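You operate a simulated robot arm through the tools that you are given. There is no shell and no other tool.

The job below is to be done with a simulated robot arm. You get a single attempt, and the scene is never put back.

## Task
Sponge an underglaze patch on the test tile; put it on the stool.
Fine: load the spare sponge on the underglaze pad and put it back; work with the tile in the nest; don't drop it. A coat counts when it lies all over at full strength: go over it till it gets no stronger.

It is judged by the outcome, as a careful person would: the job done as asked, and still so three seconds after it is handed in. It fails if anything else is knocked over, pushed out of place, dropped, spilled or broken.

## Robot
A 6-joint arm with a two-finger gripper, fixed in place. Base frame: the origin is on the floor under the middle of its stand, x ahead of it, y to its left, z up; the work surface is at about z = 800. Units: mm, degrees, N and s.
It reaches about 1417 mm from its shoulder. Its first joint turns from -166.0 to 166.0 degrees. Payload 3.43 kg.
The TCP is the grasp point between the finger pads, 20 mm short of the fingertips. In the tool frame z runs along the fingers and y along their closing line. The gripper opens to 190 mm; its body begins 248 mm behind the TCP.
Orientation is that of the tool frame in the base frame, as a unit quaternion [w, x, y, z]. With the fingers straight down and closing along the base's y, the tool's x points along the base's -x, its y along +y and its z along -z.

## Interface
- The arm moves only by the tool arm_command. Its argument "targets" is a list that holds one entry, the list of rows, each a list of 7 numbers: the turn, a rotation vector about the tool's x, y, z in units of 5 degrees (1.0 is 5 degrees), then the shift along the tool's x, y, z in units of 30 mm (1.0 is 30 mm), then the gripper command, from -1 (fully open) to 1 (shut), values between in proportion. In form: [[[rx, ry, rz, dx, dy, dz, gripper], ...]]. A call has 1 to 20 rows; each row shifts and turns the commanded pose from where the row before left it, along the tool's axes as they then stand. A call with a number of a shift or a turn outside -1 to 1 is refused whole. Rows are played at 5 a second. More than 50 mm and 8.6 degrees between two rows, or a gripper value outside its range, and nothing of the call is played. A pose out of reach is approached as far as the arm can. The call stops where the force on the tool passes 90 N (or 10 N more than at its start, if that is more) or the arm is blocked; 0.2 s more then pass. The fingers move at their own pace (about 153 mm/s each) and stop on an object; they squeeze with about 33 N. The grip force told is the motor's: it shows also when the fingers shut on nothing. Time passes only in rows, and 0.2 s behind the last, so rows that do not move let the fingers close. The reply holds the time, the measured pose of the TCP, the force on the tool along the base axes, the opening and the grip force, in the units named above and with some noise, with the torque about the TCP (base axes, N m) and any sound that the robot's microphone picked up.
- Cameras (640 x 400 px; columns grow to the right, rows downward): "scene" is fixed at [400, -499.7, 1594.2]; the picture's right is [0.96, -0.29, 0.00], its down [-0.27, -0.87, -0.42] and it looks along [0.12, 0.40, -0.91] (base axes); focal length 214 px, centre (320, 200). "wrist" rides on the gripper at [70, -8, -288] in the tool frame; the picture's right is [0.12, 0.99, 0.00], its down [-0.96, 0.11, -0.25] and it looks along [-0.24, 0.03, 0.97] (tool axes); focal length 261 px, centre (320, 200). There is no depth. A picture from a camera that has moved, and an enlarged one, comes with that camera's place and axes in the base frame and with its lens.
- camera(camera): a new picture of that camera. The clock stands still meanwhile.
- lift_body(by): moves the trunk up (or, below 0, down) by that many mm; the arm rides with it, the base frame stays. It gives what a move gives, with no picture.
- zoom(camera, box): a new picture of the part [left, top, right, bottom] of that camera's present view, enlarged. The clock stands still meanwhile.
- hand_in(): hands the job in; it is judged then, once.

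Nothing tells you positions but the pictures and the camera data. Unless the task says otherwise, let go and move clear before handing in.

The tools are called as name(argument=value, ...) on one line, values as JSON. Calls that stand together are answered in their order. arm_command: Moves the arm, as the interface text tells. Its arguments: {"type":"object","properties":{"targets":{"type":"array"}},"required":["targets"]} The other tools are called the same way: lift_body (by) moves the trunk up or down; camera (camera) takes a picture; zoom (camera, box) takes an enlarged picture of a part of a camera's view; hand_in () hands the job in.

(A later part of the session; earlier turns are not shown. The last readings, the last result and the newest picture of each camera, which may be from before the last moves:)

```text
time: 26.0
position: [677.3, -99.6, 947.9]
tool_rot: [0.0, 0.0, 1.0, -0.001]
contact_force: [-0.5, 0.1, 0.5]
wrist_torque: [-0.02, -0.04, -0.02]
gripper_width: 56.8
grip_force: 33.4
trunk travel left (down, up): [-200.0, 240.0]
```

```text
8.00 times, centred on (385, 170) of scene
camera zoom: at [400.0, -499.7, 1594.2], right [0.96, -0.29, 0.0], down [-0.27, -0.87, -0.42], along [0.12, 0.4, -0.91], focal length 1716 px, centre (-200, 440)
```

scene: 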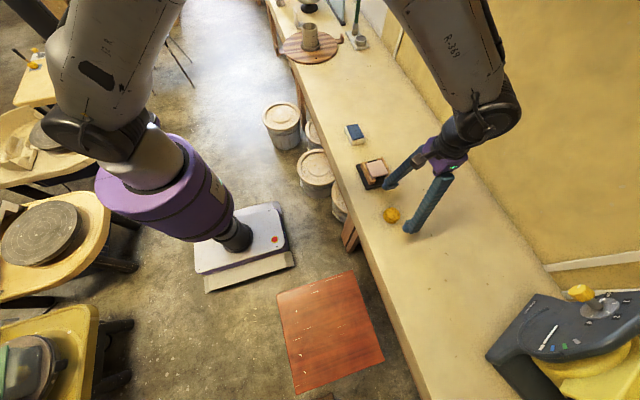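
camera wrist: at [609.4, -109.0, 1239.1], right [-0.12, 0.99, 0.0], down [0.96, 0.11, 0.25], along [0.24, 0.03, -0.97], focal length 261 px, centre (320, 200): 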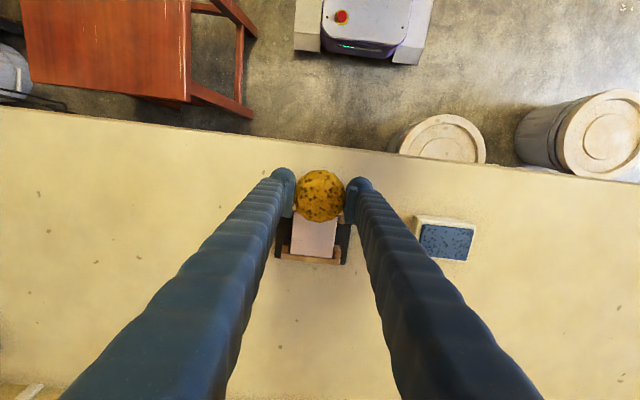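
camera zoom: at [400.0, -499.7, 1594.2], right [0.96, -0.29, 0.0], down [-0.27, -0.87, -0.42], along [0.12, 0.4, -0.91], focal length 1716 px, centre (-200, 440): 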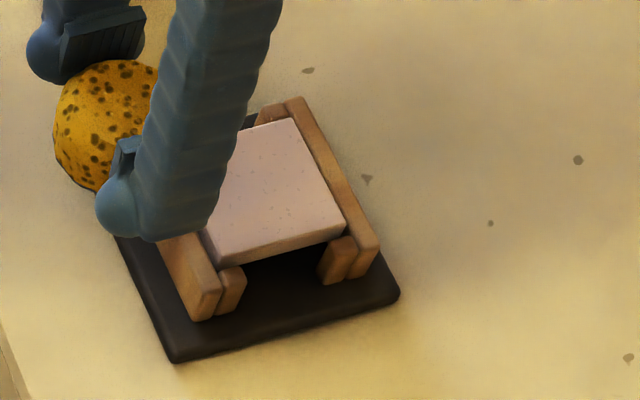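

Still no mark. Before pressing harder I want to know whether the sponge's face is actually loaded, so I'll raise it clear and tilt it toward the scene camera.

arm_command(targets=[[[0, 0, 0, 0, 0, -0.6, 1], [0, 0, 0, 0, 0, -1, 1], [0, 0, 0, 0, 0, -1, 1], [0, 0, 0, 0, 0, -1, 1], [0, 0, 0, 0, 0, -1, 1], [0, 0, 0, 0, 0, -1, 1], [0, 0, 0, 0, 0, -1, 1], [0, 0, 0, 0, 0, -1, 1], [0, 0, 0, 0, 0, -1, 1], [0, 0, 0, 0, 0, -0.6, 1], [0, 0, 0, 0, 0, 0, 1]]])

arm_command(targets=[[[0.5, 0, 0, 0, 0, 0, 1], [1, 0, 0, 0, 0, 0, 1], [1, 0, 0, 0, 0, 0, 1], [1, 0, 0, 0, 0, 0, 1], [1, 0, 0, 0, 0, 0, 1], [1, 0, 0, 0, 0, 0, 1], [1, 0, 0, 0, 0, 0, 1], [1, 0, 0, 0, 0, 0, 1], [1, 0, 0, 0, 0, 0, 1], [1, 0, 0, 0, 0, 0, 1], [1, 0, 0, 0, 0, 0, 1], [1, 0, 0, 0, 0, 0, 1], [0.5, 0, 0, 0, 0, 0, 1], [0, 0, 0, 0, 0, 0, 1]]])

camera(camera="scene")

```text
time: 28.4
position: [676.5, -98.9, 1225.6]
tool_rot: [-0.001, 0.001, 1.0, 0.0]
contact_force: [-0.4, 0.7, -0.9]
wrist_torque: [0.03, 0.02, 0.0]
gripper_width: 57.0
grip_force: 32.7
trunk travel left (down, up): [-200.0, 240.0]
```

```text
time: 31.4
position: [678.4, -99.0, 1223.7]
tool_rot: [0.0, 0.0, 0.866, -0.501]
contact_force: [0.3, 0.1, 0.5]
wrist_torque: [-0.02, -0.01, -0.01]
gripper_width: 56.8
grip_force: 32.6
trunk travel left (down, up): [-200.0, 240.0]
```

```text
taken
```

scene: 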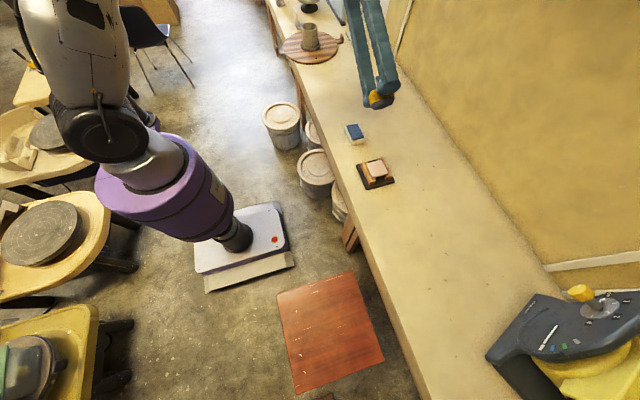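

zoom(camera="scene", box=[355, 80, 405, 115])

zoom(camera="scene", box=[340, 115, 400, 190])

zoom(camera="wrist", box=[160, 40, 480, 240])

```text
11.43 times, centred on (380, 98) of scene
camera zoom: at [400.0, -499.7, 1594.2], right [0.96, -0.29, 0.0], down [-0.27, -0.87, -0.42], along [0.12, 0.4, -0.91], focal length 2451 px, centre (-366, 1371)
```

zoom: 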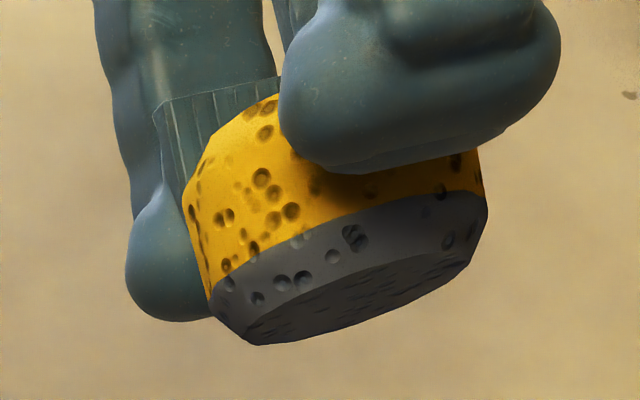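

```text
5.33 times, centred on (370, 152) of scene
camera zoom: at [400.0, -499.7, 1594.2], right [0.96, -0.29, 0.0], down [-0.27, -0.87, -0.42], along [0.12, 0.4, -0.91], focal length 1144 px, centre (53, 453)
```

zoom: 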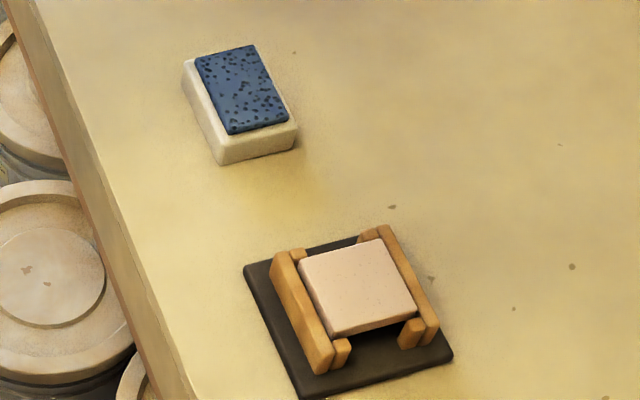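

```text
2.00 times, centred on (320, 140) of wrist
camera zoom: at [608.5, 145.4, 1375.1], right [-0.12, 0.5, -0.86], down [0.96, 0.27, 0.02], along [0.24, -0.83, -0.51], focal length 521 px, centre (320, 320)
```

zoom: 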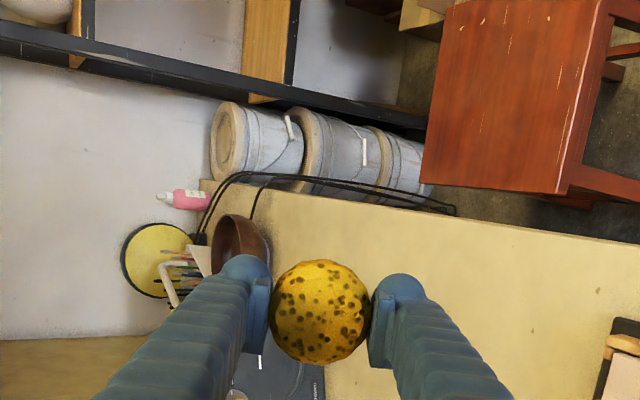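

The sponge's face and bevel are grey, as if blue is mixed into the yellow, so it seems partly loaded. I'll level the tool, go back to the pad, and press longer and firmer to load it fully.

arm_command(targets=[[[-0.5, 0, 0, 0, 0, 0, 1], [-1, 0, 0, 0, 0, 0, 1], [-1, 0, 0, 0, 0, 0, 1], [-1, 0, 0, 0, 0, 0, 1], [-1, 0, 0, 0, 0, 0, 1], [-1, 0, 0, 0, 0, 0, 1], [-1, 0, 0, 0, 0, 0, 1], [-1, 0, 0, 0, 0, 0, 1], [-1, 0, 0, 0, 0, 0, 1], [-1, 0, 0, 0, 0, 0, 1], [-1, 0, 0, 0, 0, 0, 1], [-1, 0, 0, 0, 0, 0, 1], [-0.5, 0, 0, 0, 0, 0, 1], [0, 0, 0, 0, 0, 0, 1]]])

arm_command(targets=[[[0, 0, 0, -0.3, 0.6, 0.3, 1], [0, 0, 0, -0.3, 0.9, 0.8, 1], [0, 0, 0, -0.3, 0.9, 0.9, 1], [0, 0, 0, -0.3, 0.9, 0.9, 1], [0, 0, 0, -0.3, 0.9, 0.9, 1], [0, 0, 0, -0.3, 0.9, 0.9, 1], [0, 0, 0, -0.3, 0.9, 0.9, 1], [0, 0, 0, -0.3, 0.8, 0.9, 1], [0, 0, 0, -0.27, 0.5, 0.9, 1], [0, 0, 0, 0, 0, 0.9, 1], [0, 0, 0, 0, 0, 0.9, 1], [0, 0, 0, 0, 0, 0.8, 1], [0, 0, 0, 0, 0, 0.5, 1], [0, 0, 0, 0, 0, 0, 1]]])

```text
time: 34.4
position: [678.2, -98.6, 1225.5]
tool_rot: [-0.001, 0.0, 1.0, 0.001]
contact_force: [-0.4, 0.2, -0.6]
wrist_torque: [0.03, 0.01, -0.01]
gripper_width: 56.9
grip_force: 33.0
trunk travel left (down, up): [-200.0, 240.0]
```

```text
time: 37.4
position: [757.7, 120.3, 909.7]
tool_rot: [-0.002, -0.001, 1.0, 0.0]
contact_force: [0.2, 0.1, 0.0]
wrist_torque: [0.02, 0.03, 0.02]
gripper_width: 56.9
grip_force: 33.3
trunk travel left (down, up): [-200.0, 240.0]
```

arm_command(targets=[[[0, 0, 0, 0, 0, 0.6, 1], [0, 0, 0, 0, 0, 0.5, 1], [0, 0, 0, 0, 0, 0.15, 1], [0, 0, 0, 0, 0, 0.06, 1], [0, 0, 0, 0, 0, 0, 1], [0, 0, 0, 0, 0, 0, 1]]])

```text
time: 38.8
position: [756.5, 119.8, 871.7]
tool_rot: [0.0, 0.0, 1.0, 0.0]
contact_force: [-2.4, -3.5, 11.8]
wrist_torque: [-0.11, -0.09, -0.02]
gripper_width: 56.5
grip_force: 33.4
trunk travel left (down, up): [-200.0, 240.0]
```

arm_command(targets=[[[0, 0, 0, 0, 0, 0.05, 1], [0, 0, 0, 0, 0, 0, 1], [0, 0, 0, 0, 0, 0, 1], [0, 0, 0, 0, 0, 0, 1], [0, 0, 0, 0, 0, 0, 1], [0, 0, 0, 0, 0, 0, 1], [0, 0, 0, 0, 0, 0, 1], [0, 0, 0, 0, 0, 0, 1], [0, 0, 0, 0, 0, 0, 1], [0, 0, 0, 0, 0, 0, 1]]])

zoom(camera="scene", box=[330, 100, 390, 150])

```text
time: 41.0
position: [758.4, 119.8, 871.5]
tool_rot: [0.0, 0.0, 1.0, 0.0]
contact_force: [1.9, 1.2, 27.9]
wrist_torque: [0.08, -0.08, -0.01]
gripper_width: 57.1
grip_force: 33.2
trunk travel left (down, up): [-200.0, 240.0]
```

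```text
8.00 times, centred on (360, 125) of scene
camera zoom: at [400.0, -499.7, 1594.2], right [0.96, -0.29, 0.0], down [-0.27, -0.87, -0.42], along [0.12, 0.4, -0.91], focal length 1716 px, centre (0, 800)
```

zoom: 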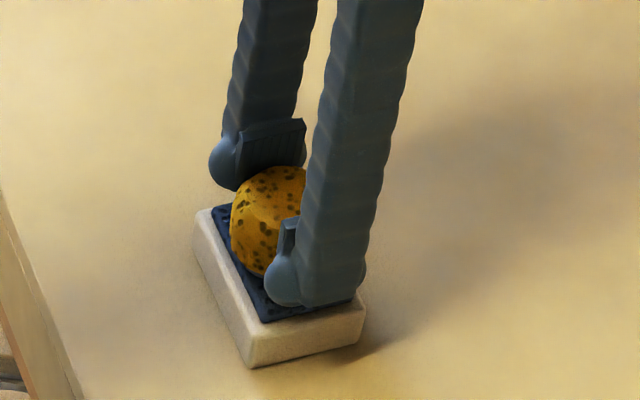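

Pressed ~28 N for 2 s on the pad. I'll lift and tilt again to see whether the face colour has deepened.

arm_command(targets=[[[0, 0, 0, 0, 0, -0.3, 1], [0, 0, 0, 0, 0, -0.7, 1], [0, 0, 0, 0, 0, -1, 1], [0, 0, 0, 0, 0, -1, 1], [0, 0, 0, 0, 0, -1, 1], [0, 0, 0, 0, 0, -1, 1], [0, 0, 0, 0, 0, -1, 1], [0, 0, 0, 0, 0, -1, 1], [0, 0, 0, 0, 0, -1, 1], [0, 0, 0, 0, 0, 0, 1]]])

arm_command(targets=[[[0.5, 0, 0, 0, 0, 0, 1], [1, 0, 0, 0, 0, 0, 1], [1, 0, 0, 0, 0, 0, 1], [1, 0, 0, 0, 0, 0, 1], [1, 0, 0, 0, 0, 0, 1], [1, 0, 0, 0, 0, 0, 1], [1, 0, 0, 0, 0, 0, 1], [1, 0, 0, 0, 0, 0, 1], [1, 0, 0, 0, 0, 0, 1], [1, 0, 0, 0, 0, 0, 1], [1, 0, 0, 0, 0, 0, 1], [1, 0, 0, 0, 0, 0, 1], [0.5, 0, 0, 0, 0, 0, 1], [0, 0, 0, 0, 0, 0, 1]]])

camera(camera="scene")

```text
time: 43.2
position: [761.3, 121.6, 1109.3]
tool_rot: [-0.001, 0.0, 1.0, 0.0]
contact_force: [-1.0, 0.6, 0.1]
wrist_torque: [-0.02, 0.0, -0.03]
gripper_width: 56.9
grip_force: 33.5
trunk travel left (down, up): [-200.0, 240.0]
```

```text
time: 46.2
position: [759.3, 120.4, 1109.6]
tool_rot: [0.0, 0.001, 0.866, -0.5]
contact_force: [0.0, 0.5, 0.2]
wrist_torque: [-0.05, 0.03, 0.04]
gripper_width: 56.9
grip_force: 33.2
trunk travel left (down, up): [-200.0, 240.0]
```

```text
taken
```

scene: 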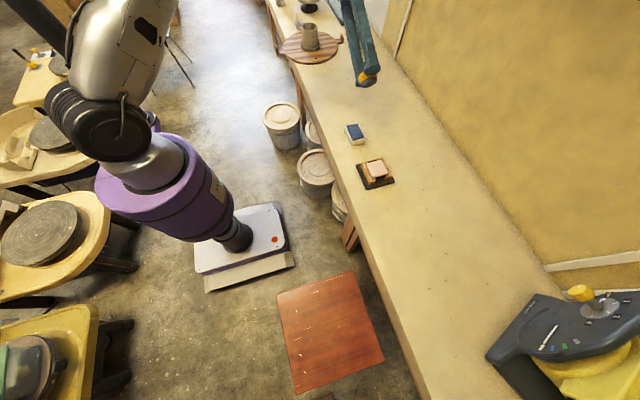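

zoom(camera="scene", box=[345, 60, 390, 95])

zoom(camera="scene", box=[335, 115, 405, 190])

```text
11.43 times, centred on (368, 78) of scene
camera zoom: at [400.0, -499.7, 1594.2], right [0.96, -0.29, 0.0], down [-0.27, -0.87, -0.42], along [0.12, 0.4, -0.91], focal length 2451 px, centre (-223, 1600)
```

zoom: 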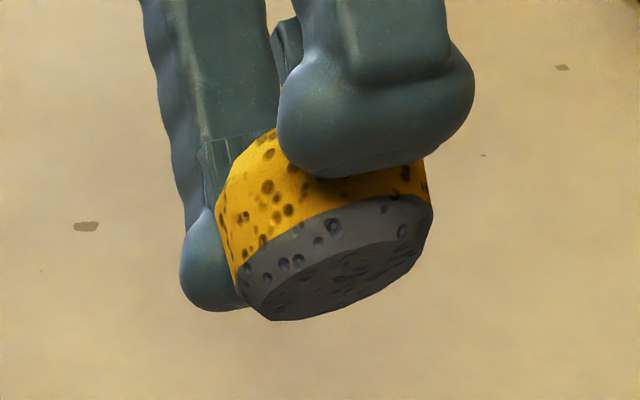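

```text
5.33 times, centred on (370, 152) of scene
camera zoom: at [400.0, -499.7, 1594.2], right [0.96, -0.29, 0.0], down [-0.27, -0.87, -0.42], along [0.12, 0.4, -0.91], focal length 1144 px, centre (53, 453)
```

zoom: 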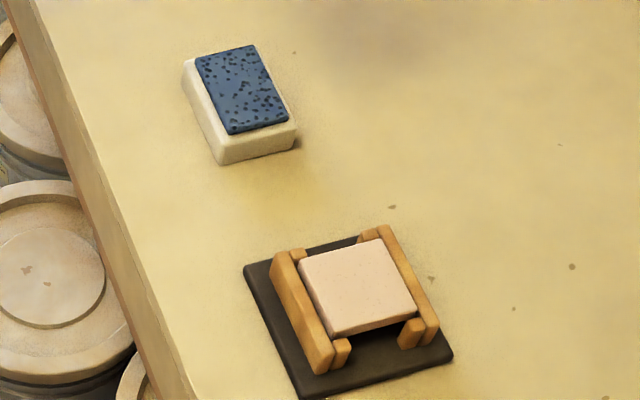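

zoom(camera="scene", box=[363, 155, 393, 180])

zoom(camera="scene", box=[340, 118, 372, 146])

```text
16.00 times, centred on (378, 168) of scene
camera zoom: at [400.0, -499.7, 1594.2], right [0.96, -0.29, 0.0], down [-0.27, -0.87, -0.42], along [0.12, 0.4, -0.91], focal length 3432 px, centre (-608, 720)
```

zoom: 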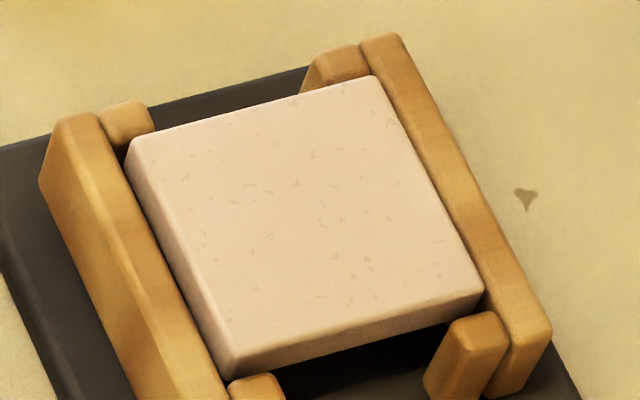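

```text
14.29 times, centred on (356, 132) of scene
camera zoom: at [400.0, -499.7, 1594.2], right [0.96, -0.29, 0.0], down [-0.27, -0.87, -0.42], along [0.12, 0.4, -0.91], focal length 3064 px, centre (-194, 1171)
```

zoom: 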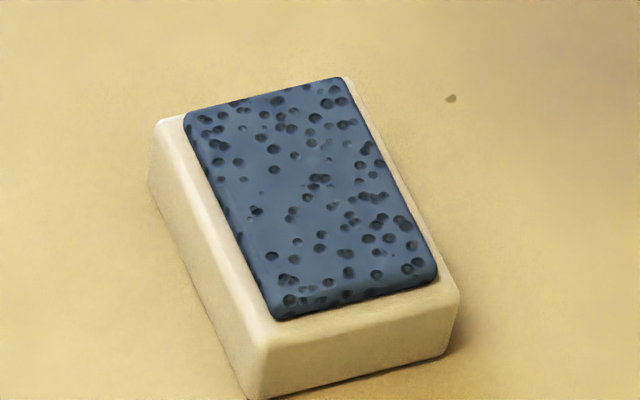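

The tile is still blank and the face colour hasn't changed with more loading. I'll level the tool and try a dab that includes a short rub on the tile.

arm_command(targets=[[[-0.5, 0, 0, 0, 0, 0, 1], [-1, 0, 0, 0, 0, 0, 1], [-1, 0, 0, 0, 0, 0, 1], [-1, 0, 0, 0, 0, 0, 1], [-1, 0, 0, 0, 0, 0, 1], [-1, 0, 0, 0, 0, 0, 1], [-1, 0, 0, 0, 0, 0, 1], [-1, 0, 0, 0, 0, 0, 1], [-1, 0, 0, 0, 0, 0, 1], [-1, 0, 0, 0, 0, 0, 1], [-1, 0, 0, 0, 0, 0, 1], [-1, 0, 0, 0, 0, 0, 1], [-0.5, 0, 0, 0, 0, 0, 1], [0, 0, 0, 0, 0, 0, 1]]])

arm_command(targets=[[[0, 0, 0, -0.03, -0.6, 0.2, 1], [0, 0, 0, -0.03, -0.9, 0.4, 1], [0, 0, 0, -0.03, -0.9, 0.6, 1], [0, 0, 0, -0.03, -0.9, 0.7, 1], [0, 0, 0, -0.03, -0.9, 0.7, 1], [0, 0, 0, -0.03, -0.9, 0.7, 1], [0, 0, 0, -0.03, -0.9, 0.7, 1], [0, 0, 0, -0.03, -0.8, 0.7, 1], [0, 0, 0, -0.03, -0.55, 0.7, 1], [0, 0, 0, 0, 0, 0.7, 1], [0, 0, 0, 0, 0, 0.6, 1], [0, 0, 0, 0, 0, 0.4, 1], [0, 0, 0, 0, 0, 0.2, 1], [0, 0, 0, 0, 0, 0, 1]]])

```text
time: 49.2
position: [760.0, 120.1, 1107.2]
tool_rot: [0.0, 0.0, 1.0, 0.0]
contact_force: [0.9, 0.6, 0.2]
wrist_torque: [0.0, -0.01, 0.0]
gripper_width: 56.8
grip_force: 32.9
trunk travel left (down, up): [-200.0, 240.0]
```

```text
time: 52.2
position: [767.1, -101.0, 888.8]
tool_rot: [0.0, 0.0, 1.0, 0.0]
contact_force: [0.2, 0.1, -1.0]
wrist_torque: [-0.01, -0.03, 0.0]
gripper_width: 57.2
grip_force: 33.2
trunk travel left (down, up): [-200.0, 240.0]
```

arm_command(targets=[[[0, 0, 0, 0, 0, 0.25, 1], [0, 0, 0, 0, 0, 0.1, 1], [0, 0, 0, 0, 0, 0, 1]]])

```text
time: 53.0
position: [767.9, -101.4, 881.4]
tool_rot: [0.002, 0.0, 1.0, 0.0]
contact_force: [0.9, -1.3, 34.8]
wrist_torque: [-0.03, 0.03, 0.05]
gripper_width: 56.7
grip_force: 33.2
trunk travel left (down, up): [-200.0, 240.0]
```

35 N on the tile now. I'll back off and look at whether a firm dab marks it.

arm_command(targets=[[[0, 0, 0, 0, 0, 0, 1], [0, 0, 0, 0, 0, 0, 1], [0, 0, 0, 0, 0, -0.5, 1], [0, 0, 0, 0, 0, -0.9, 1], [0, 0, 0, 1, 0, -0.9, 1], [0, 0, 0, 1, 0, 0, 1], [0, 0, 0, 1, 0, 0, 1], [0, 0, 0, 0, 0, 0, 1]]])

zoom(camera="wrist", box=[270, 160, 370, 270])

zoom(camera="scene", box=[355, 145, 415, 195])

```text
time: 54.8
position: [677.2, -99.0, 946.6]
tool_rot: [-0.001, -0.001, 1.0, 0.0]
contact_force: [0.1, 1.0, 0.1]
wrist_torque: [-0.03, -0.01, 0.0]
gripper_width: 57.0
grip_force: 33.0
trunk travel left (down, up): [-200.0, 240.0]
```

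```text
3.64 times, centred on (320, 215) of wrist
camera zoom: at [606.3, -108.4, 1233.0], right [-0.12, 0.99, 0.0], down [0.96, 0.11, 0.25], along [0.24, 0.03, -0.97], focal length 948 px, centre (320, 146)
```

zoom: 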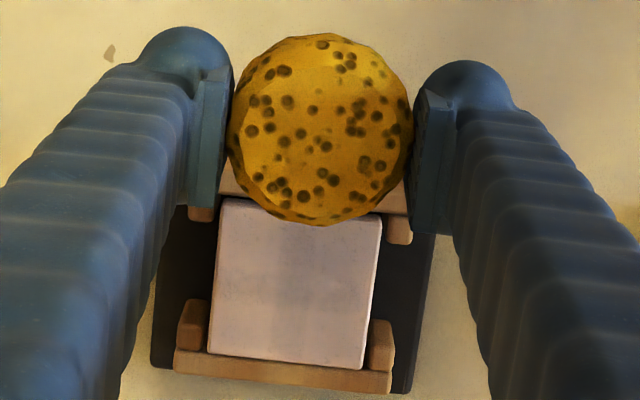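

```text
8.00 times, centred on (385, 170) of scene
camera zoom: at [400.0, -499.7, 1594.2], right [0.96, -0.29, 0.0], down [-0.27, -0.87, -0.42], along [0.12, 0.4, -0.91], focal length 1716 px, centre (-200, 440)
```

zoom: 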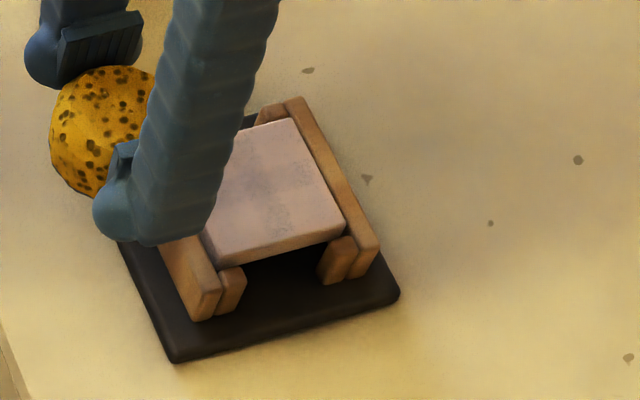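

A faint grey-blue mark appeared at the centre this time, so firm pressure (about 35 N) is what transfers the glaze. I'll repeat the centre dab at that pressure with longer dwell to see how it builds up.

arm_command(targets=[[[0, 0, 0, -1, 0, 0, 1], [0, 0, 0, -1, 0, 0, 1], [0, 0, 0, -1, 0, 0.9, 1], [0, 0, 0, 0, 0, 0.9, 1], [0, 0, 0, 0, 0, 0.4, 1], [0, 0, 0, 0, 0, 0.1, 1], [0, 0, 0, 0, 0, 0.01, 1], [0, 0, 0, 0, 0, 0, 1], [0, 0, 0, 0, 0, 0, 1], [0, 0, 0, 0, 0, 0, 1], [0, 0, 0, 0, 0, 0, 1]]])

arm_command(targets=[[[0, 0, 0, 0, 0, -0.51, 1], [0, 0, 0, 0, 0, -0.9, 1], [0, 0, 0, 1, 0, -0.9, 1], [0, 0, 0, 1, 0, 0, 1], [0, 0, 0, 1, 0, 0, 1], [0, 0, 0, 0, 0, 0, 1]]])

zoom(camera="wrist", box=[270, 160, 370, 270])

zoom(camera="scene", box=[355, 145, 415, 195])

```text
time: 57.2
position: [766.1, -100.7, 881.3]
tool_rot: [0.003, 0.0, 1.0, 0.0]
contact_force: [9.4, -2.5, 50.0]
wrist_torque: [-0.02, -0.15, -0.01]
gripper_width: 56.8
grip_force: 33.3
trunk travel left (down, up): [-200.0, 240.0]
```

```text
time: 58.6
position: [677.3, -100.5, 946.1]
tool_rot: [-0.001, 0.0, 1.0, 0.0]
contact_force: [-0.7, 0.6, 0.7]
wrist_torque: [0.02, -0.04, -0.01]
gripper_width: 57.1
grip_force: 32.8
trunk travel left (down, up): [-200.0, 240.0]
```

```text
3.64 times, centred on (320, 215) of wrist
camera zoom: at [606.4, -110.4, 1233.4], right [-0.12, 0.99, 0.0], down [0.96, 0.11, 0.25], along [0.24, 0.03, -0.97], focal length 948 px, centre (320, 146)
```

zoom: 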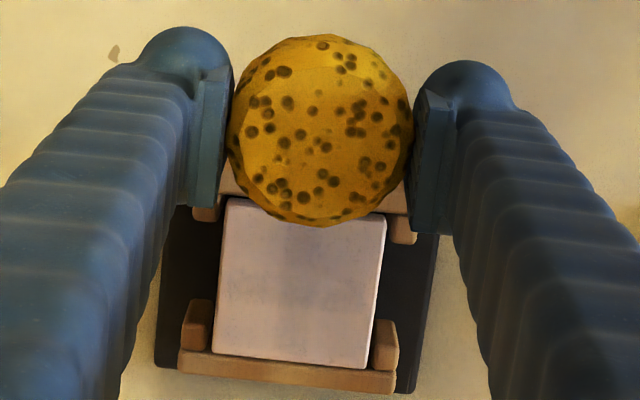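

```text
8.00 times, centred on (385, 170) of scene
camera zoom: at [400.0, -499.7, 1594.2], right [0.96, -0.29, 0.0], down [-0.27, -0.87, -0.42], along [0.12, 0.4, -0.91], focal length 1716 px, centre (-200, 440)
```

zoom: 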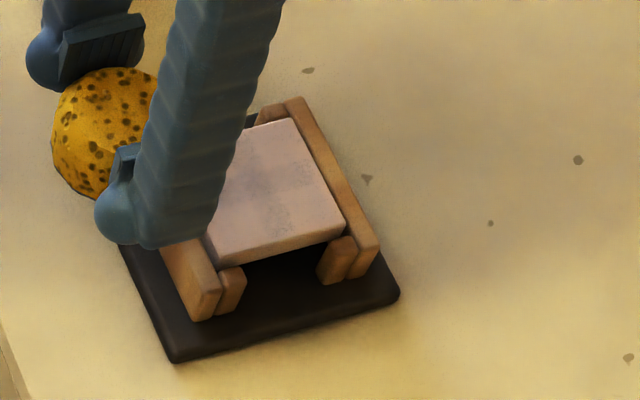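

arm_command(targets=[[[0, 0, 0, 0.6, 0.9, -0.5, 1], [0, 0, 0, 0.6, 1, -0.5, 1], [0, 0, 0, 0.6, 1, -0.5, 1], [0, 0, 0, 0, 0, 0, 1]]])

zoom(camera="scene", box=[363, 155, 393, 180])

camera(camera="wrist")

```text
time: 59.6
position: [623.7, -12.6, 992.4]
tool_rot: [-0.002, 0.0, 1.0, 0.0]
contact_force: [-0.1, -0.6, -0.7]
wrist_torque: [-0.07, -0.04, 0.01]
gripper_width: 56.9
grip_force: 32.8
trunk travel left (down, up): [-200.0, 240.0]
```

```text
16.00 times, centred on (378, 168) of scene
camera zoom: at [400.0, -499.7, 1594.2], right [0.96, -0.29, 0.0], down [-0.27, -0.87, -0.42], along [0.12, 0.4, -0.91], focal length 3432 px, centre (-608, 720)
```

zoom: 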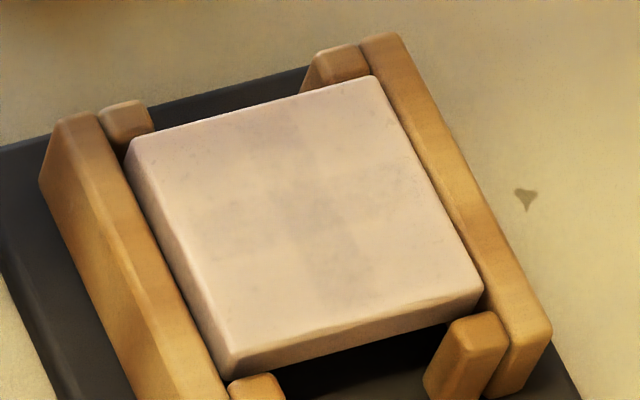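

```text
taken
camera wrist: at [553.2, -22.8, 1279.8], right [-0.12, 0.99, 0.0], down [0.96, 0.11, 0.25], along [0.24, 0.03, -0.97], focal length 261 px, centre (320, 200)
```

wrist: 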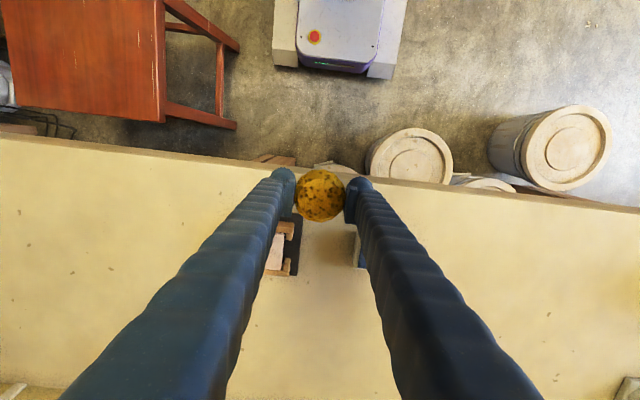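

The mark is a faint cross of cells, darker in the middle and blank at the corners, so coats build up cell by cell. I'll test whether a gentle rub at about 20 N builds it faster.

arm_command(targets=[[[0, 0, 0, -0.6, -0.9, 0.5, 1], [0, 0, 0, -0.6, -1, 0.5, 1], [0, 0, 0, -0.6, -1, 0.5, 1], [0, 0, 0, -1, 0, 0, 1], [0, 0, 0, -1, 0, 0, 1], [0, 0, 0, -1, 0, 0.9, 1], [0, 0, 0, 0, 0, 0.9, 1], [0, 0, 0, 0, 0, 0.4, 1], [0, 0, 0, 0, 0, 0.06, 1], [0, 0, 0, 0, 0, 0, 1]]])

```text
time: 61.8
position: [766.9, -100.2, 880.4]
tool_rot: [0.001, 0.0, 1.0, -0.001]
contact_force: [0.9, 3.3, 18.3]
wrist_torque: [0.07, 0.0, 0.01]
gripper_width: 56.8
grip_force: 32.9
trunk travel left (down, up): [-200.0, 240.0]
```

arm_command(targets=[[[0, 0, 0, 0, 0.25, 0, 1], [0, 0, 0, 0, -0.25, 0, 1], [0, 0, 0, 0, -0.25, 0, 1], [0, 0, 0, 0, 0.25, 0, 1], [0, 0, 0, 0.25, 0, 0, 1], [0, 0, 0, -0.25, 0, 0, 1], [0, 0, 0, -0.25, 0, 0, 1], [0, 0, 0, 0.25, 0, 0, 1], [0, 0, 0, 0, 0, 0, 1]]])

arm_command(targets=[[[0, 0, 0, 0, 0, -0.46, 1], [0, 0, 0, 0, 0, -0.9, 1], [0, 0, 0, 1, 0, -0.9, 1], [0, 0, 0, 1, 0, 0, 1], [0, 0, 0, 1, 0, 0, 1], [0, 0, 0, 0.6, 0.9, -0.5, 1], [0, 0, 0, 0.6, 1, -0.5, 1], [0, 0, 0, 0.6, 1, -0.5, 1], [0, 0, 0, 0, 0, 0, 1]]])

zoom(camera="scene", box=[363, 155, 393, 180])

```text
time: 63.8
position: [768.2, -101.0, 878.8]
tool_rot: [0.002, 0.0, 1.0, 0.0]
contact_force: [1.7, 1.5, 27.2]
wrist_torque: [0.13, -0.06, -0.01]
gripper_width: 57.0
grip_force: 33.2
trunk travel left (down, up): [-200.0, 240.0]
```

```text
time: 65.8
position: [626.4, -13.7, 993.4]
tool_rot: [0.0, 0.0, 1.0, 0.0]
contact_force: [-0.7, -1.1, 0.0]
wrist_torque: [-0.04, 0.02, 0.0]
gripper_width: 56.9
grip_force: 32.8
trunk travel left (down, up): [-200.0, 240.0]
```

```text
16.00 times, centred on (378, 168) of scene
camera zoom: at [400.0, -499.7, 1594.2], right [0.96, -0.29, 0.0], down [-0.27, -0.87, -0.42], along [0.12, 0.4, -0.91], focal length 3432 px, centre (-608, 720)
```

zoom: 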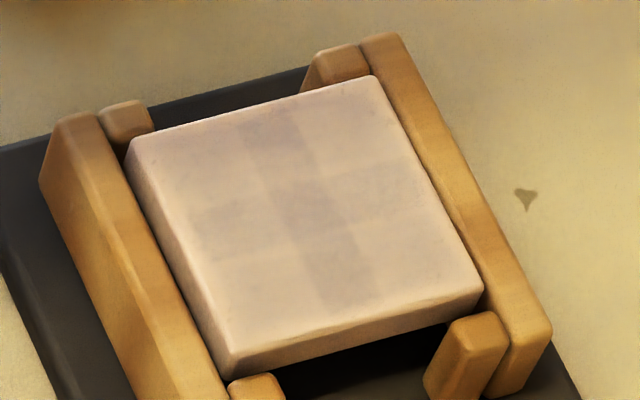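

The cross got slightly stronger, so it is building slowly. I'll check the sponge's face again to see whether its load has been used up.

arm_command(targets=[[[0, 0, 0, 0, 0, -1, 1], [0, 0, 0, 0, 0, -1, 1], [0, 0, 0, 0, 0, -1, 1], [0, 0, 0, 0, 0, -1, 1], [1, 0, 0, 0, 0, 0, 1], [1, 0, 0, 0, 0, 0, 1], [1, 0, 0, 0, 0, 0, 1], [1, 0, 0, 0, 0, 0, 1], [1, 0, 0, 0, 0, 0, 1], [1, 0, 0, 0, 0, 0, 1], [1, 0, 0, 0, 0, 0, 1], [1, 0, 0, 0, 0, 0, 1], [1, 0, 0, 0, 0, 0, 1], [1, 0, 0, 0, 0, 0, 1], [1, 0, 0, 0, 0, 0, 1], [1, 0, 0, 0, 0, 0, 1], [1, 0, 0, 0, 0, 0, 1], [0, 0, 0, 0, 0, 0, 1]]])

camera(camera="scene")

zoom(camera="scene", box=[340, 80, 400, 125])

```text
time: 69.6
position: [622.1, -11.9, 1113.2]
tool_rot: [0.0, 0.0, 0.843, -0.538]
contact_force: [-0.5, 1.3, -1.0]
wrist_torque: [-0.1, -0.01, 0.02]
gripper_width: 56.9
grip_force: 33.4
trunk travel left (down, up): [-200.0, 240.0]
```

```text
taken
```

scene: 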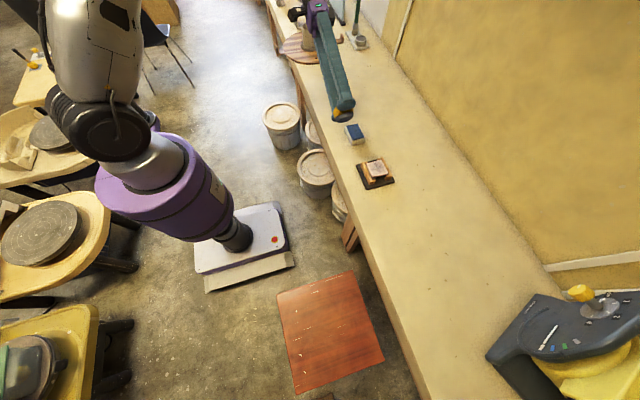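

```text
8.89 times, centred on (370, 102) of scene
camera zoom: at [400.0, -499.7, 1594.2], right [0.96, -0.29, 0.0], down [-0.27, -0.87, -0.42], along [0.12, 0.4, -0.91], focal length 1906 px, centre (-124, 1067)
```

zoom: 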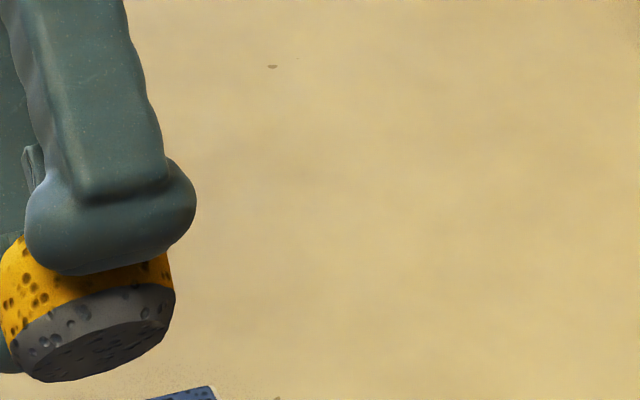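

The face looks the same grey, so the load seems steady, and each contact just adds a little per cell. I'll level the tool and compare methods on separate corners, starting with four quick firm dabs at the (+x, +y) corner.

arm_command(targets=[[[-1, 0, 0, 0, 0, 0, 1], [-1, 0, 0, 0, 0, 0, 1], [-1, 0, 0, 0, 0, 0, 1], [-1, 0, 0, 0, 0, 0, 1], [-1, 0, 0, 0, 0, 0, 1], [-1, 0, 0, 0, 0, 0, 1], [-1, 0, 0, 0, 0, 0, 1], [-1, 0, 0, 0, 0, 0, 1], [-1, 0, 0, 0, 0, 0, 1], [-1, 0, 0, 0, 0, 0, 1], [-1, 0, 0, 0, 0, 0, 1], [-1, 0, 0, 0, 0, 0, 1], [-1, 0, 0, 0, 0, 0, 1], [0, 0, 0, 0, 0, 0, 1]]])

arm_command(targets=[[[0, 0, 0, -0.7, -0.28, 0.3, 1], [0, 0, 0, -0.8, -0.28, 0.7, 1], [0, 0, 0, -0.8, -0.28, 0.8, 1], [0, 0, 0, -0.8, -0.28, 0.8, 1], [0, 0, 0, -0.8, -0.28, 0.8, 1], [0, 0, 0, -0.8, -0.28, 0.8, 1], [0, 0, 0, -0.5, -0.28, 0.8, 1], [0, 0, 0, -0.27, -0.27, 0.8, 1], [0, 0, 0, 0, 0, 0.8, 1], [0, 0, 0, 0, 0, 0.5, 1], [0, 0, 0, 0, 0, 0.33, 1], [0, 0, 0, 0, 0, 0, 1]]])

```text
time: 72.6
position: [624.1, -13.9, 1113.9]
tool_rot: [0.0, 0.0, 1.0, 0.001]
contact_force: [-0.5, 0.2, 0.1]
wrist_torque: [0.07, 0.0, 0.0]
gripper_width: 56.8
grip_force: 33.3
trunk travel left (down, up): [-200.0, 240.0]
```

```text
time: 75.2
position: [789.0, -79.9, 889.7]
tool_rot: [0.0, 0.0, 1.0, 0.0]
contact_force: [0.5, 0.2, 0.6]
wrist_torque: [0.01, 0.02, -0.01]
gripper_width: 56.7
grip_force: 33.4
trunk travel left (down, up): [-200.0, 240.0]
```

arm_command(targets=[[[0, 0, 0, 0, 0, 0.38, 1], [0, 0, 0, 0, 0, 0, 1], [0, 0, 0, 0, 0, -0.38, 1], [0, 0, 0, 0, 0, 0.38, 1], [0, 0, 0, 0, 0, 0, 1], [0, 0, 0, 0, 0, -0.38, 1], [0, 0, 0, 0, 0, 0.38, 1], [0, 0, 0, 0, 0, 0, 1], [0, 0, 0, 0, 0, -0.38, 1], [0, 0, 0, 0, 0, 0.38, 1]]])

arm_command(targets=[[[0, 0, 0, 0, 0, -0.38, 1], [0, 0, 0, 0, 0, -0.9, 1], [0, 0, 0, 0.9, 0.3, -0.9, 1], [0, 0, 0, 1, 0.3, -0.5, 1], [0, 0, 0, 1, 0.9, -0.5, 1], [0, 0, 0, 1, 0.9, -0.5, 1], [0, 0, 0, 1, 0.3, 0, 1], [0, 0, 0, 0.57, 0, 0, 1], [0, 0, 0, 0, 0, 0, 1]]])

zoom(camera="scene", box=[363, 155, 393, 180])

```text
time: 77.4
position: [785.3, -80.5, 879.0]
tool_rot: [0.001, -0.001, 1.0, 0.0]
contact_force: [-6.4, 0.7, 24.9]
wrist_torque: [-0.27, 0.02, -0.06]
gripper_width: 56.7
grip_force: 33.2
trunk travel left (down, up): [-200.0, 240.0]
```

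```text
time: 79.4
position: [622.3, 0.5, 989.5]
tool_rot: [0.0, 0.0, 1.0, 0.0]
contact_force: [-0.3, -0.1, -0.7]
wrist_torque: [0.04, 0.02, -0.01]
gripper_width: 57.0
grip_force: 33.1
trunk travel left (down, up): [-200.0, 240.0]
```

```text
16.00 times, centred on (378, 168) of scene
camera zoom: at [400.0, -499.7, 1594.2], right [0.96, -0.29, 0.0], down [-0.27, -0.87, -0.42], along [0.12, 0.4, -0.91], focal length 3432 px, centre (-608, 720)
```

zoom: 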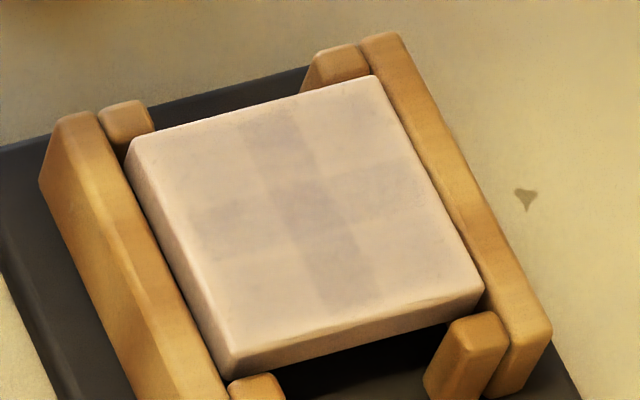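

Quick dabs at about 25 N added almost nothing at that corner. I'll try a longer press with a small circular rub at the (-x, -y) corner and compare.

arm_command(targets=[[[0, 0, 0, -0.8, -0.8, 0, 1], [0, 0, 0, -0.9, -0.9, 0.4, 1], [0, 0, 0, -0.9, -0.9, 0.6, 1], [0, 0, 0, -0.9, -0.9, 0.6, 1], [0, 0, 0, -0.637, -0.533, 0.6, 1], [0, 0, 0, 0, 0, 0.6, 1], [0, 0, 0, 0, 0, 0.5, 1], [0, 0, 0, 0, 0, 0.38, 1], [0, 0, 0, 0, 0, 0, 1]]])

arm_command(targets=[[[0, 0, 0, 0.1, 0.1, 0.02, 1], [0, 0, 0, -0.2, 0, 0, 1], [0, 0, 0, 0, -0.2, 0, 1], [0, 0, 0, 0.2, 0, 0, 1], [0, 0, 0, 0, 0.2, 0, 1], [0, 0, 0, -0.2, 0, 0, 1], [0, 0, 0, 0, -0.2, 0, 1], [0, 0, 0, 0.2, 0, 0, 1], [0, 0, 0, 0, 0.2, 0, 1], [0, 0, 0, -0.2, 0, 0, 1], [0, 0, 0, 0, -0.2, 0, 1], [0, 0, 0, 0.2, 0, 0, 1], [0, 0, 0, 0, 0.2, 0, 1], [0, 0, 0, -0.1, -0.1, 0, 1]]])

arm_command(targets=[[[0, 0, 0, 0, 0, -0.4, 1], [0, 0, 0, 0, 0, -0.9, 1], [0, 0, 0, 0, 0.9, -0.9, 1], [0, 0, 0, 0.9, 0.9, -0.5, 1], [0, 0, 0, 1, 0.9, -0.5, 1], [0, 0, 0, 1, 0.9, -0.5, 1], [0, 0, 0, 1, 0.43, 0, 1], [0, 0, 0, 0.237, 0, 0, 1], [0, 0, 0, 0, 0, 0, 1]]])

zoom(camera="scene", box=[363, 155, 393, 180])

```text
time: 81.4
position: [749.1, -120.4, 880.0]
tool_rot: [0.001, 0.0, 1.0, 0.0]
contact_force: [0.2, 2.6, 23.3]
wrist_torque: [0.29, -0.16, 0.01]
gripper_width: 57.1
grip_force: 33.4
trunk travel left (down, up): [-200.0, 240.0]
```

```text
time: 84.4
position: [744.2, -119.0, 879.2]
tool_rot: [0.0, 0.0, 1.0, 0.001]
contact_force: [0.6, -4.5, 31.2]
wrist_torque: [-0.04, 0.05, -0.04]
gripper_width: 57.2
grip_force: 33.2
trunk travel left (down, up): [-200.0, 240.0]
```

```text
time: 86.4
position: [623.5, 0.1, 987.7]
tool_rot: [0.0, 0.0, 1.0, 0.0]
contact_force: [-0.3, -0.5, 0.3]
wrist_torque: [0.03, 0.03, 0.01]
gripper_width: 56.9
grip_force: 33.1
trunk travel left (down, up): [-200.0, 240.0]
```

```text
16.00 times, centred on (378, 168) of scene
camera zoom: at [400.0, -499.7, 1594.2], right [0.96, -0.29, 0.0], down [-0.27, -0.87, -0.42], along [0.12, 0.4, -0.91], focal length 3432 px, centre (-608, 720)
```

zoom: 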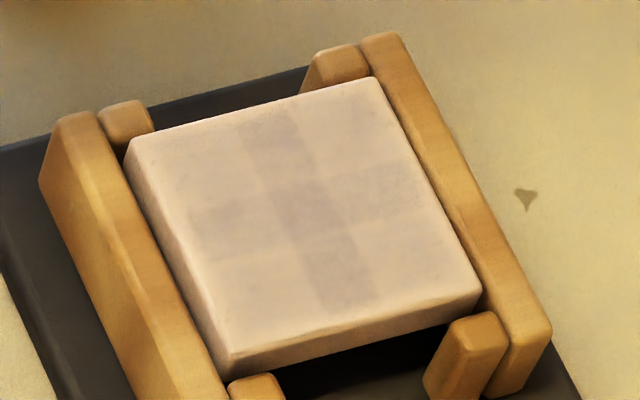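

The corner barely changed, so the sponge is probably spent after its first strong mark. I'll reload it firmly on the pad for several seconds and then repeat a dab.

arm_command(targets=[[[0, 0, 0, -0.8, 0.7, 0, 1], [0, 0, 0, -0.9, 0.8, 0.4, 1], [0, 0, 0, -0.9, 0.8, 0.6, 1], [0, 0, 0, -0.9, 0.8, 0.6, 1], [0, 0, 0, -0.9, 0.8, 0.6, 1], [0, 0, 0, -0.07, 0.05, 0.6, 1], [0, 0, 0, 0, 0, 0.5, 1], [0, 0, 0, 0, 0, 0.33, 1], [0, 0, 0, 0, 0, 0.3, 1], [0, 0, 0, 0, 0, 0.05, 1], [0, 0, 0, 0, 0, 0.05, 1], [0, 0, 0, 0, 0, 0, 1]]])

```text
time: 89.0
position: [756.7, 120.6, 869.0]
tool_rot: [0.001, 0.0, 1.0, 0.0]
contact_force: [2.8, 2.8, 20.4]
wrist_torque: [-0.2, 0.17, 0.03]
gripper_width: 57.1
grip_force: 32.9
trunk travel left (down, up): [-200.0, 240.0]
```

arm_command(targets=[[[0, 0, 0, 0, 0, 0.05, 1], [0, 0, 0, 0, 0, 0, 1], [0, 0, 0, 0, 0, 0, 1], [0, 0, 0, 0, 0, 0, 1], [0, 0, 0, 0, 0, 0, 1], [0, 0, 0, 0, 0, 0, 1], [0, 0, 0, 0, 0, 0, 1], [0, 0, 0, 0, 0, 0, 1], [0, 0, 0, 0, 0, 0, 1], [0, 0, 0, 0, 0, 0, 1], [0, 0, 0, 0, 0, 0, 1], [0, 0, 0, 0, 0, 0, 1], [0, 0, 0, 0, 0, 0, 1], [0, 0, 0, 0, 0, 0, 1], [0, 0, 0, 0, 0, 0, 1], [0, 0, 0, 0, 0, 0, 1], [0, 0, 0, 0, 0, 0, 1], [0, 0, 0, 0, 0, 0, 1], [0, 0, 0, 0, 0, 0, 1], [0, 0, 0, 0, 0, 0, 1]]])

zoom(camera="scene", box=[330, 100, 390, 150])

```text
time: 93.2
position: [753.8, 119.9, 866.0]
tool_rot: [-0.001, 0.0, 1.0, 0.0]
contact_force: [-2.6, -0.2, 35.9]
wrist_torque: [0.07, 0.06, -0.02]
gripper_width: 57.1
grip_force: 32.7
trunk travel left (down, up): [-200.0, 240.0]
```

```text
8.00 times, centred on (360, 125) of scene
camera zoom: at [400.0, -499.7, 1594.2], right [0.96, -0.29, 0.0], down [-0.27, -0.87, -0.42], along [0.12, 0.4, -0.91], focal length 1716 px, centre (0, 800)
```

zoom: 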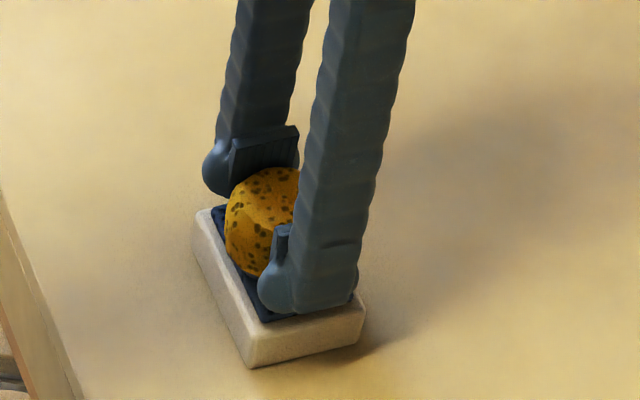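

Held ~36 N for 4 s. Now I'll carry it back over the tile centre and feel for contact again.

arm_command(targets=[[[0, 0, 0, 0, 0, -0.4, 1], [0, 0, 0, 0, 0, -0.9, 1], [0, 0, 0, 0, -0.4, -0.7, 1], [0, 0, 0, -0.05, -0.9, 0, 1], [0, 0, 0, -0.05, -1, 0, 1], [0, 0, 0, -0.05, -1, 0, 1], [0, 0, 0, -0.06, -1, 0, 1], [0, 0, 0, -0.06, -1, 0, 1], [0, 0, 0, -0.06, -1, 0.2, 1], [0, 0, 0, 0, -0.7, 0.4, 1], [0, 0, 0, 0, -0.32, 0.5, 1], [0, 0, 0, 0, 0, 0.3, 1], [0, 0, 0, 0, 0, 0.1, 1], [0, 0, 0, 0, 0, 0, 1]]])

zoom(camera="wrist", box=[240, 120, 400, 240])

zoom(camera="scene", box=[355, 145, 415, 195])

```text
time: 96.2
position: [768.1, -101.0, 879.7]
tool_rot: [0.0, 0.0, 1.0, 0.0]
contact_force: [0.0, 0.0, -0.8]
wrist_torque: [0.01, 0.02, 0.0]
gripper_width: 57.1
grip_force: 33.8
trunk travel left (down, up): [-200.0, 240.0]
```

```text
3.33 times, centred on (320, 180) of wrist
camera zoom: at [697.9, -108.9, 1168.3], right [-0.12, 0.99, 0.0], down [0.96, 0.11, 0.25], along [0.24, 0.03, -0.97], focal length 869 px, centre (320, 267)
```

zoom: 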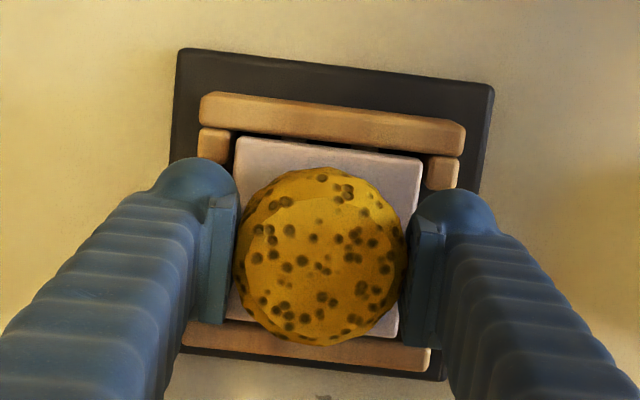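

```text
8.00 times, centred on (385, 170) of scene
camera zoom: at [400.0, -499.7, 1594.2], right [0.96, -0.29, 0.0], down [-0.27, -0.87, -0.42], along [0.12, 0.4, -0.91], focal length 1716 px, centre (-200, 440)
```

zoom: 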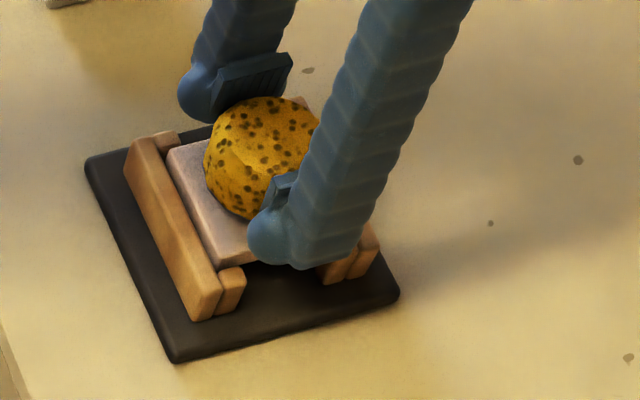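

arm_command(targets=[[[0, 0, 0, 0, 0, 0.1, 1], [0, 0, 0, 0, 0, 0, 1]]])

```text
time: 96.8
position: [767.5, -99.4, 877.7]
tool_rot: [0.0, 0.001, 1.0, 0.0]
contact_force: [-0.8, 0.0, -0.6]
wrist_torque: [0.02, 0.01, 0.01]
gripper_width: 56.9
grip_force: 33.2
trunk travel left (down, up): [-200.0, 240.0]
```

arm_command(targets=[[[0, 0, 0, 0, 0, 0.06, 1], [0, 0, 0, 0, 0, 0.04, 1], [0, 0, 0, 0, 0, 0, 1]]])

```text
time: 97.6
position: [767.4, -99.6, 876.3]
tool_rot: [0.001, 0.0, 1.0, 0.0]
contact_force: [0.8, 0.4, 14.8]
wrist_torque: [0.0, 0.22, -0.02]
gripper_width: 57.0
grip_force: 32.7
trunk travel left (down, up): [-200.0, 240.0]
```

arm_command(targets=[[[0, 0, 0, 0, 0, 0.04, 1], [0, 0, 0, 0, 0, 0, 1], [0, 0, 0, 0, 0, 0, 1], [0, 0, 0, 0, 0, 0, 1]]])

arm_command(targets=[[[0, 0, 0, 0, 0, -0.5, 1], [0, 0, 0, 0, 0, -0.9, 1], [0, 0, 0, 0.9, 0.6, -0.9, 1], [0, 0, 0, 1, 0.9, -0.5, 1], [0, 0, 0, 1, 0.9, -0.5, 1], [0, 0, 0, 1, 0.9, -0.5, 1], [0, 0, 0, 0.9, 0, 0, 1], [0, 0, 0, 0, 0, 0, 1]]])

zoom(camera="scene", box=[363, 155, 393, 180])

```text
time: 98.6
position: [767.3, -99.3, 875.9]
tool_rot: [0.002, 0.0, 1.0, -0.001]
contact_force: [6.1, 1.3, 33.7]
wrist_torque: [0.13, 0.0, -0.02]
gripper_width: 57.2
grip_force: 32.5
trunk travel left (down, up): [-200.0, 240.0]
```

```text
time: 100.4
position: [622.5, -0.6, 985.7]
tool_rot: [0.0, 0.001, 1.0, -0.001]
contact_force: [0.1, 0.7, -0.3]
wrist_torque: [0.04, 0.0, 0.0]
gripper_width: 57.4
grip_force: 33.5
trunk travel left (down, up): [-200.0, 240.0]
```

```text
16.00 times, centred on (378, 168) of scene
camera zoom: at [400.0, -499.7, 1594.2], right [0.96, -0.29, 0.0], down [-0.27, -0.87, -0.42], along [0.12, 0.4, -0.91], focal length 3432 px, centre (-608, 720)
```

zoom: 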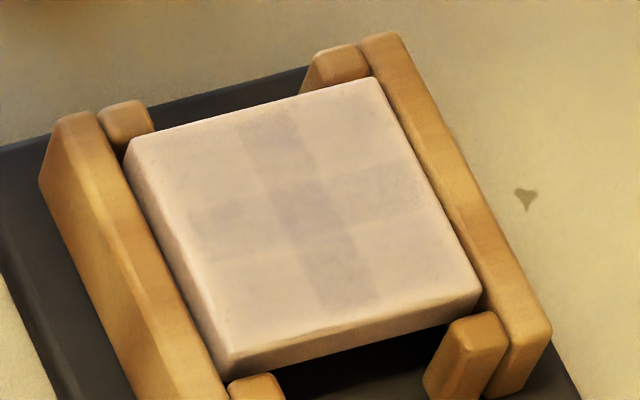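

zoom(camera="scene", box=[366, 157, 388, 177])

camera(camera="wrist")

```text
16.00 times, centred on (377, 167) of scene
camera zoom: at [400.0, -499.7, 1594.2], right [0.96, -0.29, 0.0], down [-0.27, -0.87, -0.42], along [0.12, 0.4, -0.91], focal length 3432 px, centre (-592, 728)
```

zoom: 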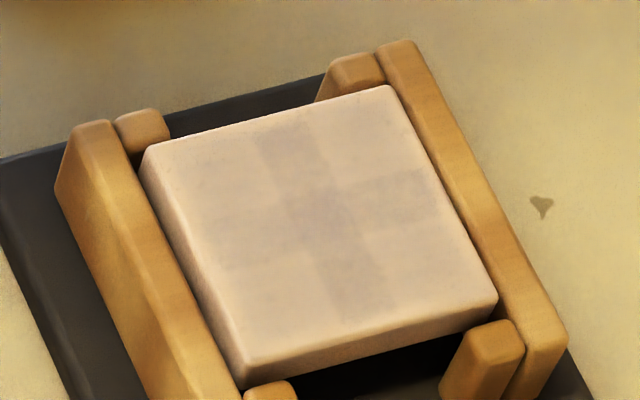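

```text
taken
camera wrist: at [552.1, -9.2, 1273.1], right [-0.12, 0.99, 0.0], down [0.96, 0.11, 0.25], along [0.24, 0.03, -0.97], focal length 261 px, centre (320, 200)
```

wrist: 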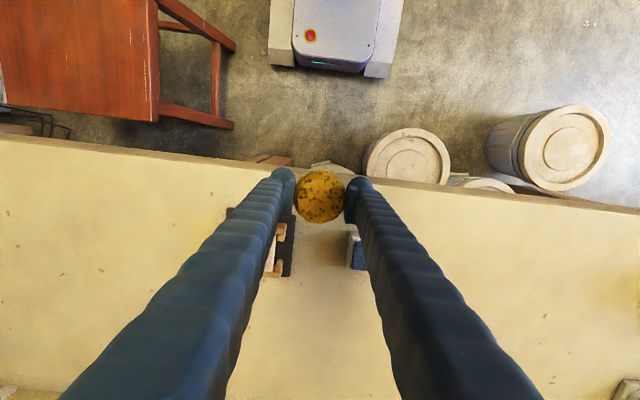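

Another firm dab at the centre after reloading barely changed it. Next test: a rub with this fresh load at the (+x, +y) corner, which is nearly blank.

arm_command(targets=[[[0, 0, 0, -0.9, -0.4, 0, 1], [0, 0, 0, -1, -0.5, 0.4, 1], [0, 0, 0, -1, -0.5, 0.6, 1], [0, 0, 0, -1, -0.5, 0.6, 1], [0, 0, 0, -1, -0.4, 0.6, 1], [0, 0, 0, -0.5, -0.3, 0.6, 1], [0, 0, 0, 0, 0, 0.5, 1], [0, 0, 0, 0, 0, 0.35, 1], [0, 0, 0, 0, 0, 0.08, 1], [0, 0, 0, 0, 0, 0, 1]]])

```text
time: 102.6
position: [786.2, -78.8, 875.9]
tool_rot: [-0.001, 0.0, 1.0, 0.0]
contact_force: [1.0, -0.1, 1.8]
wrist_torque: [-0.05, 0.03, 0.04]
gripper_width: 57.3
grip_force: 32.8
trunk travel left (down, up): [-200.0, 240.0]
```

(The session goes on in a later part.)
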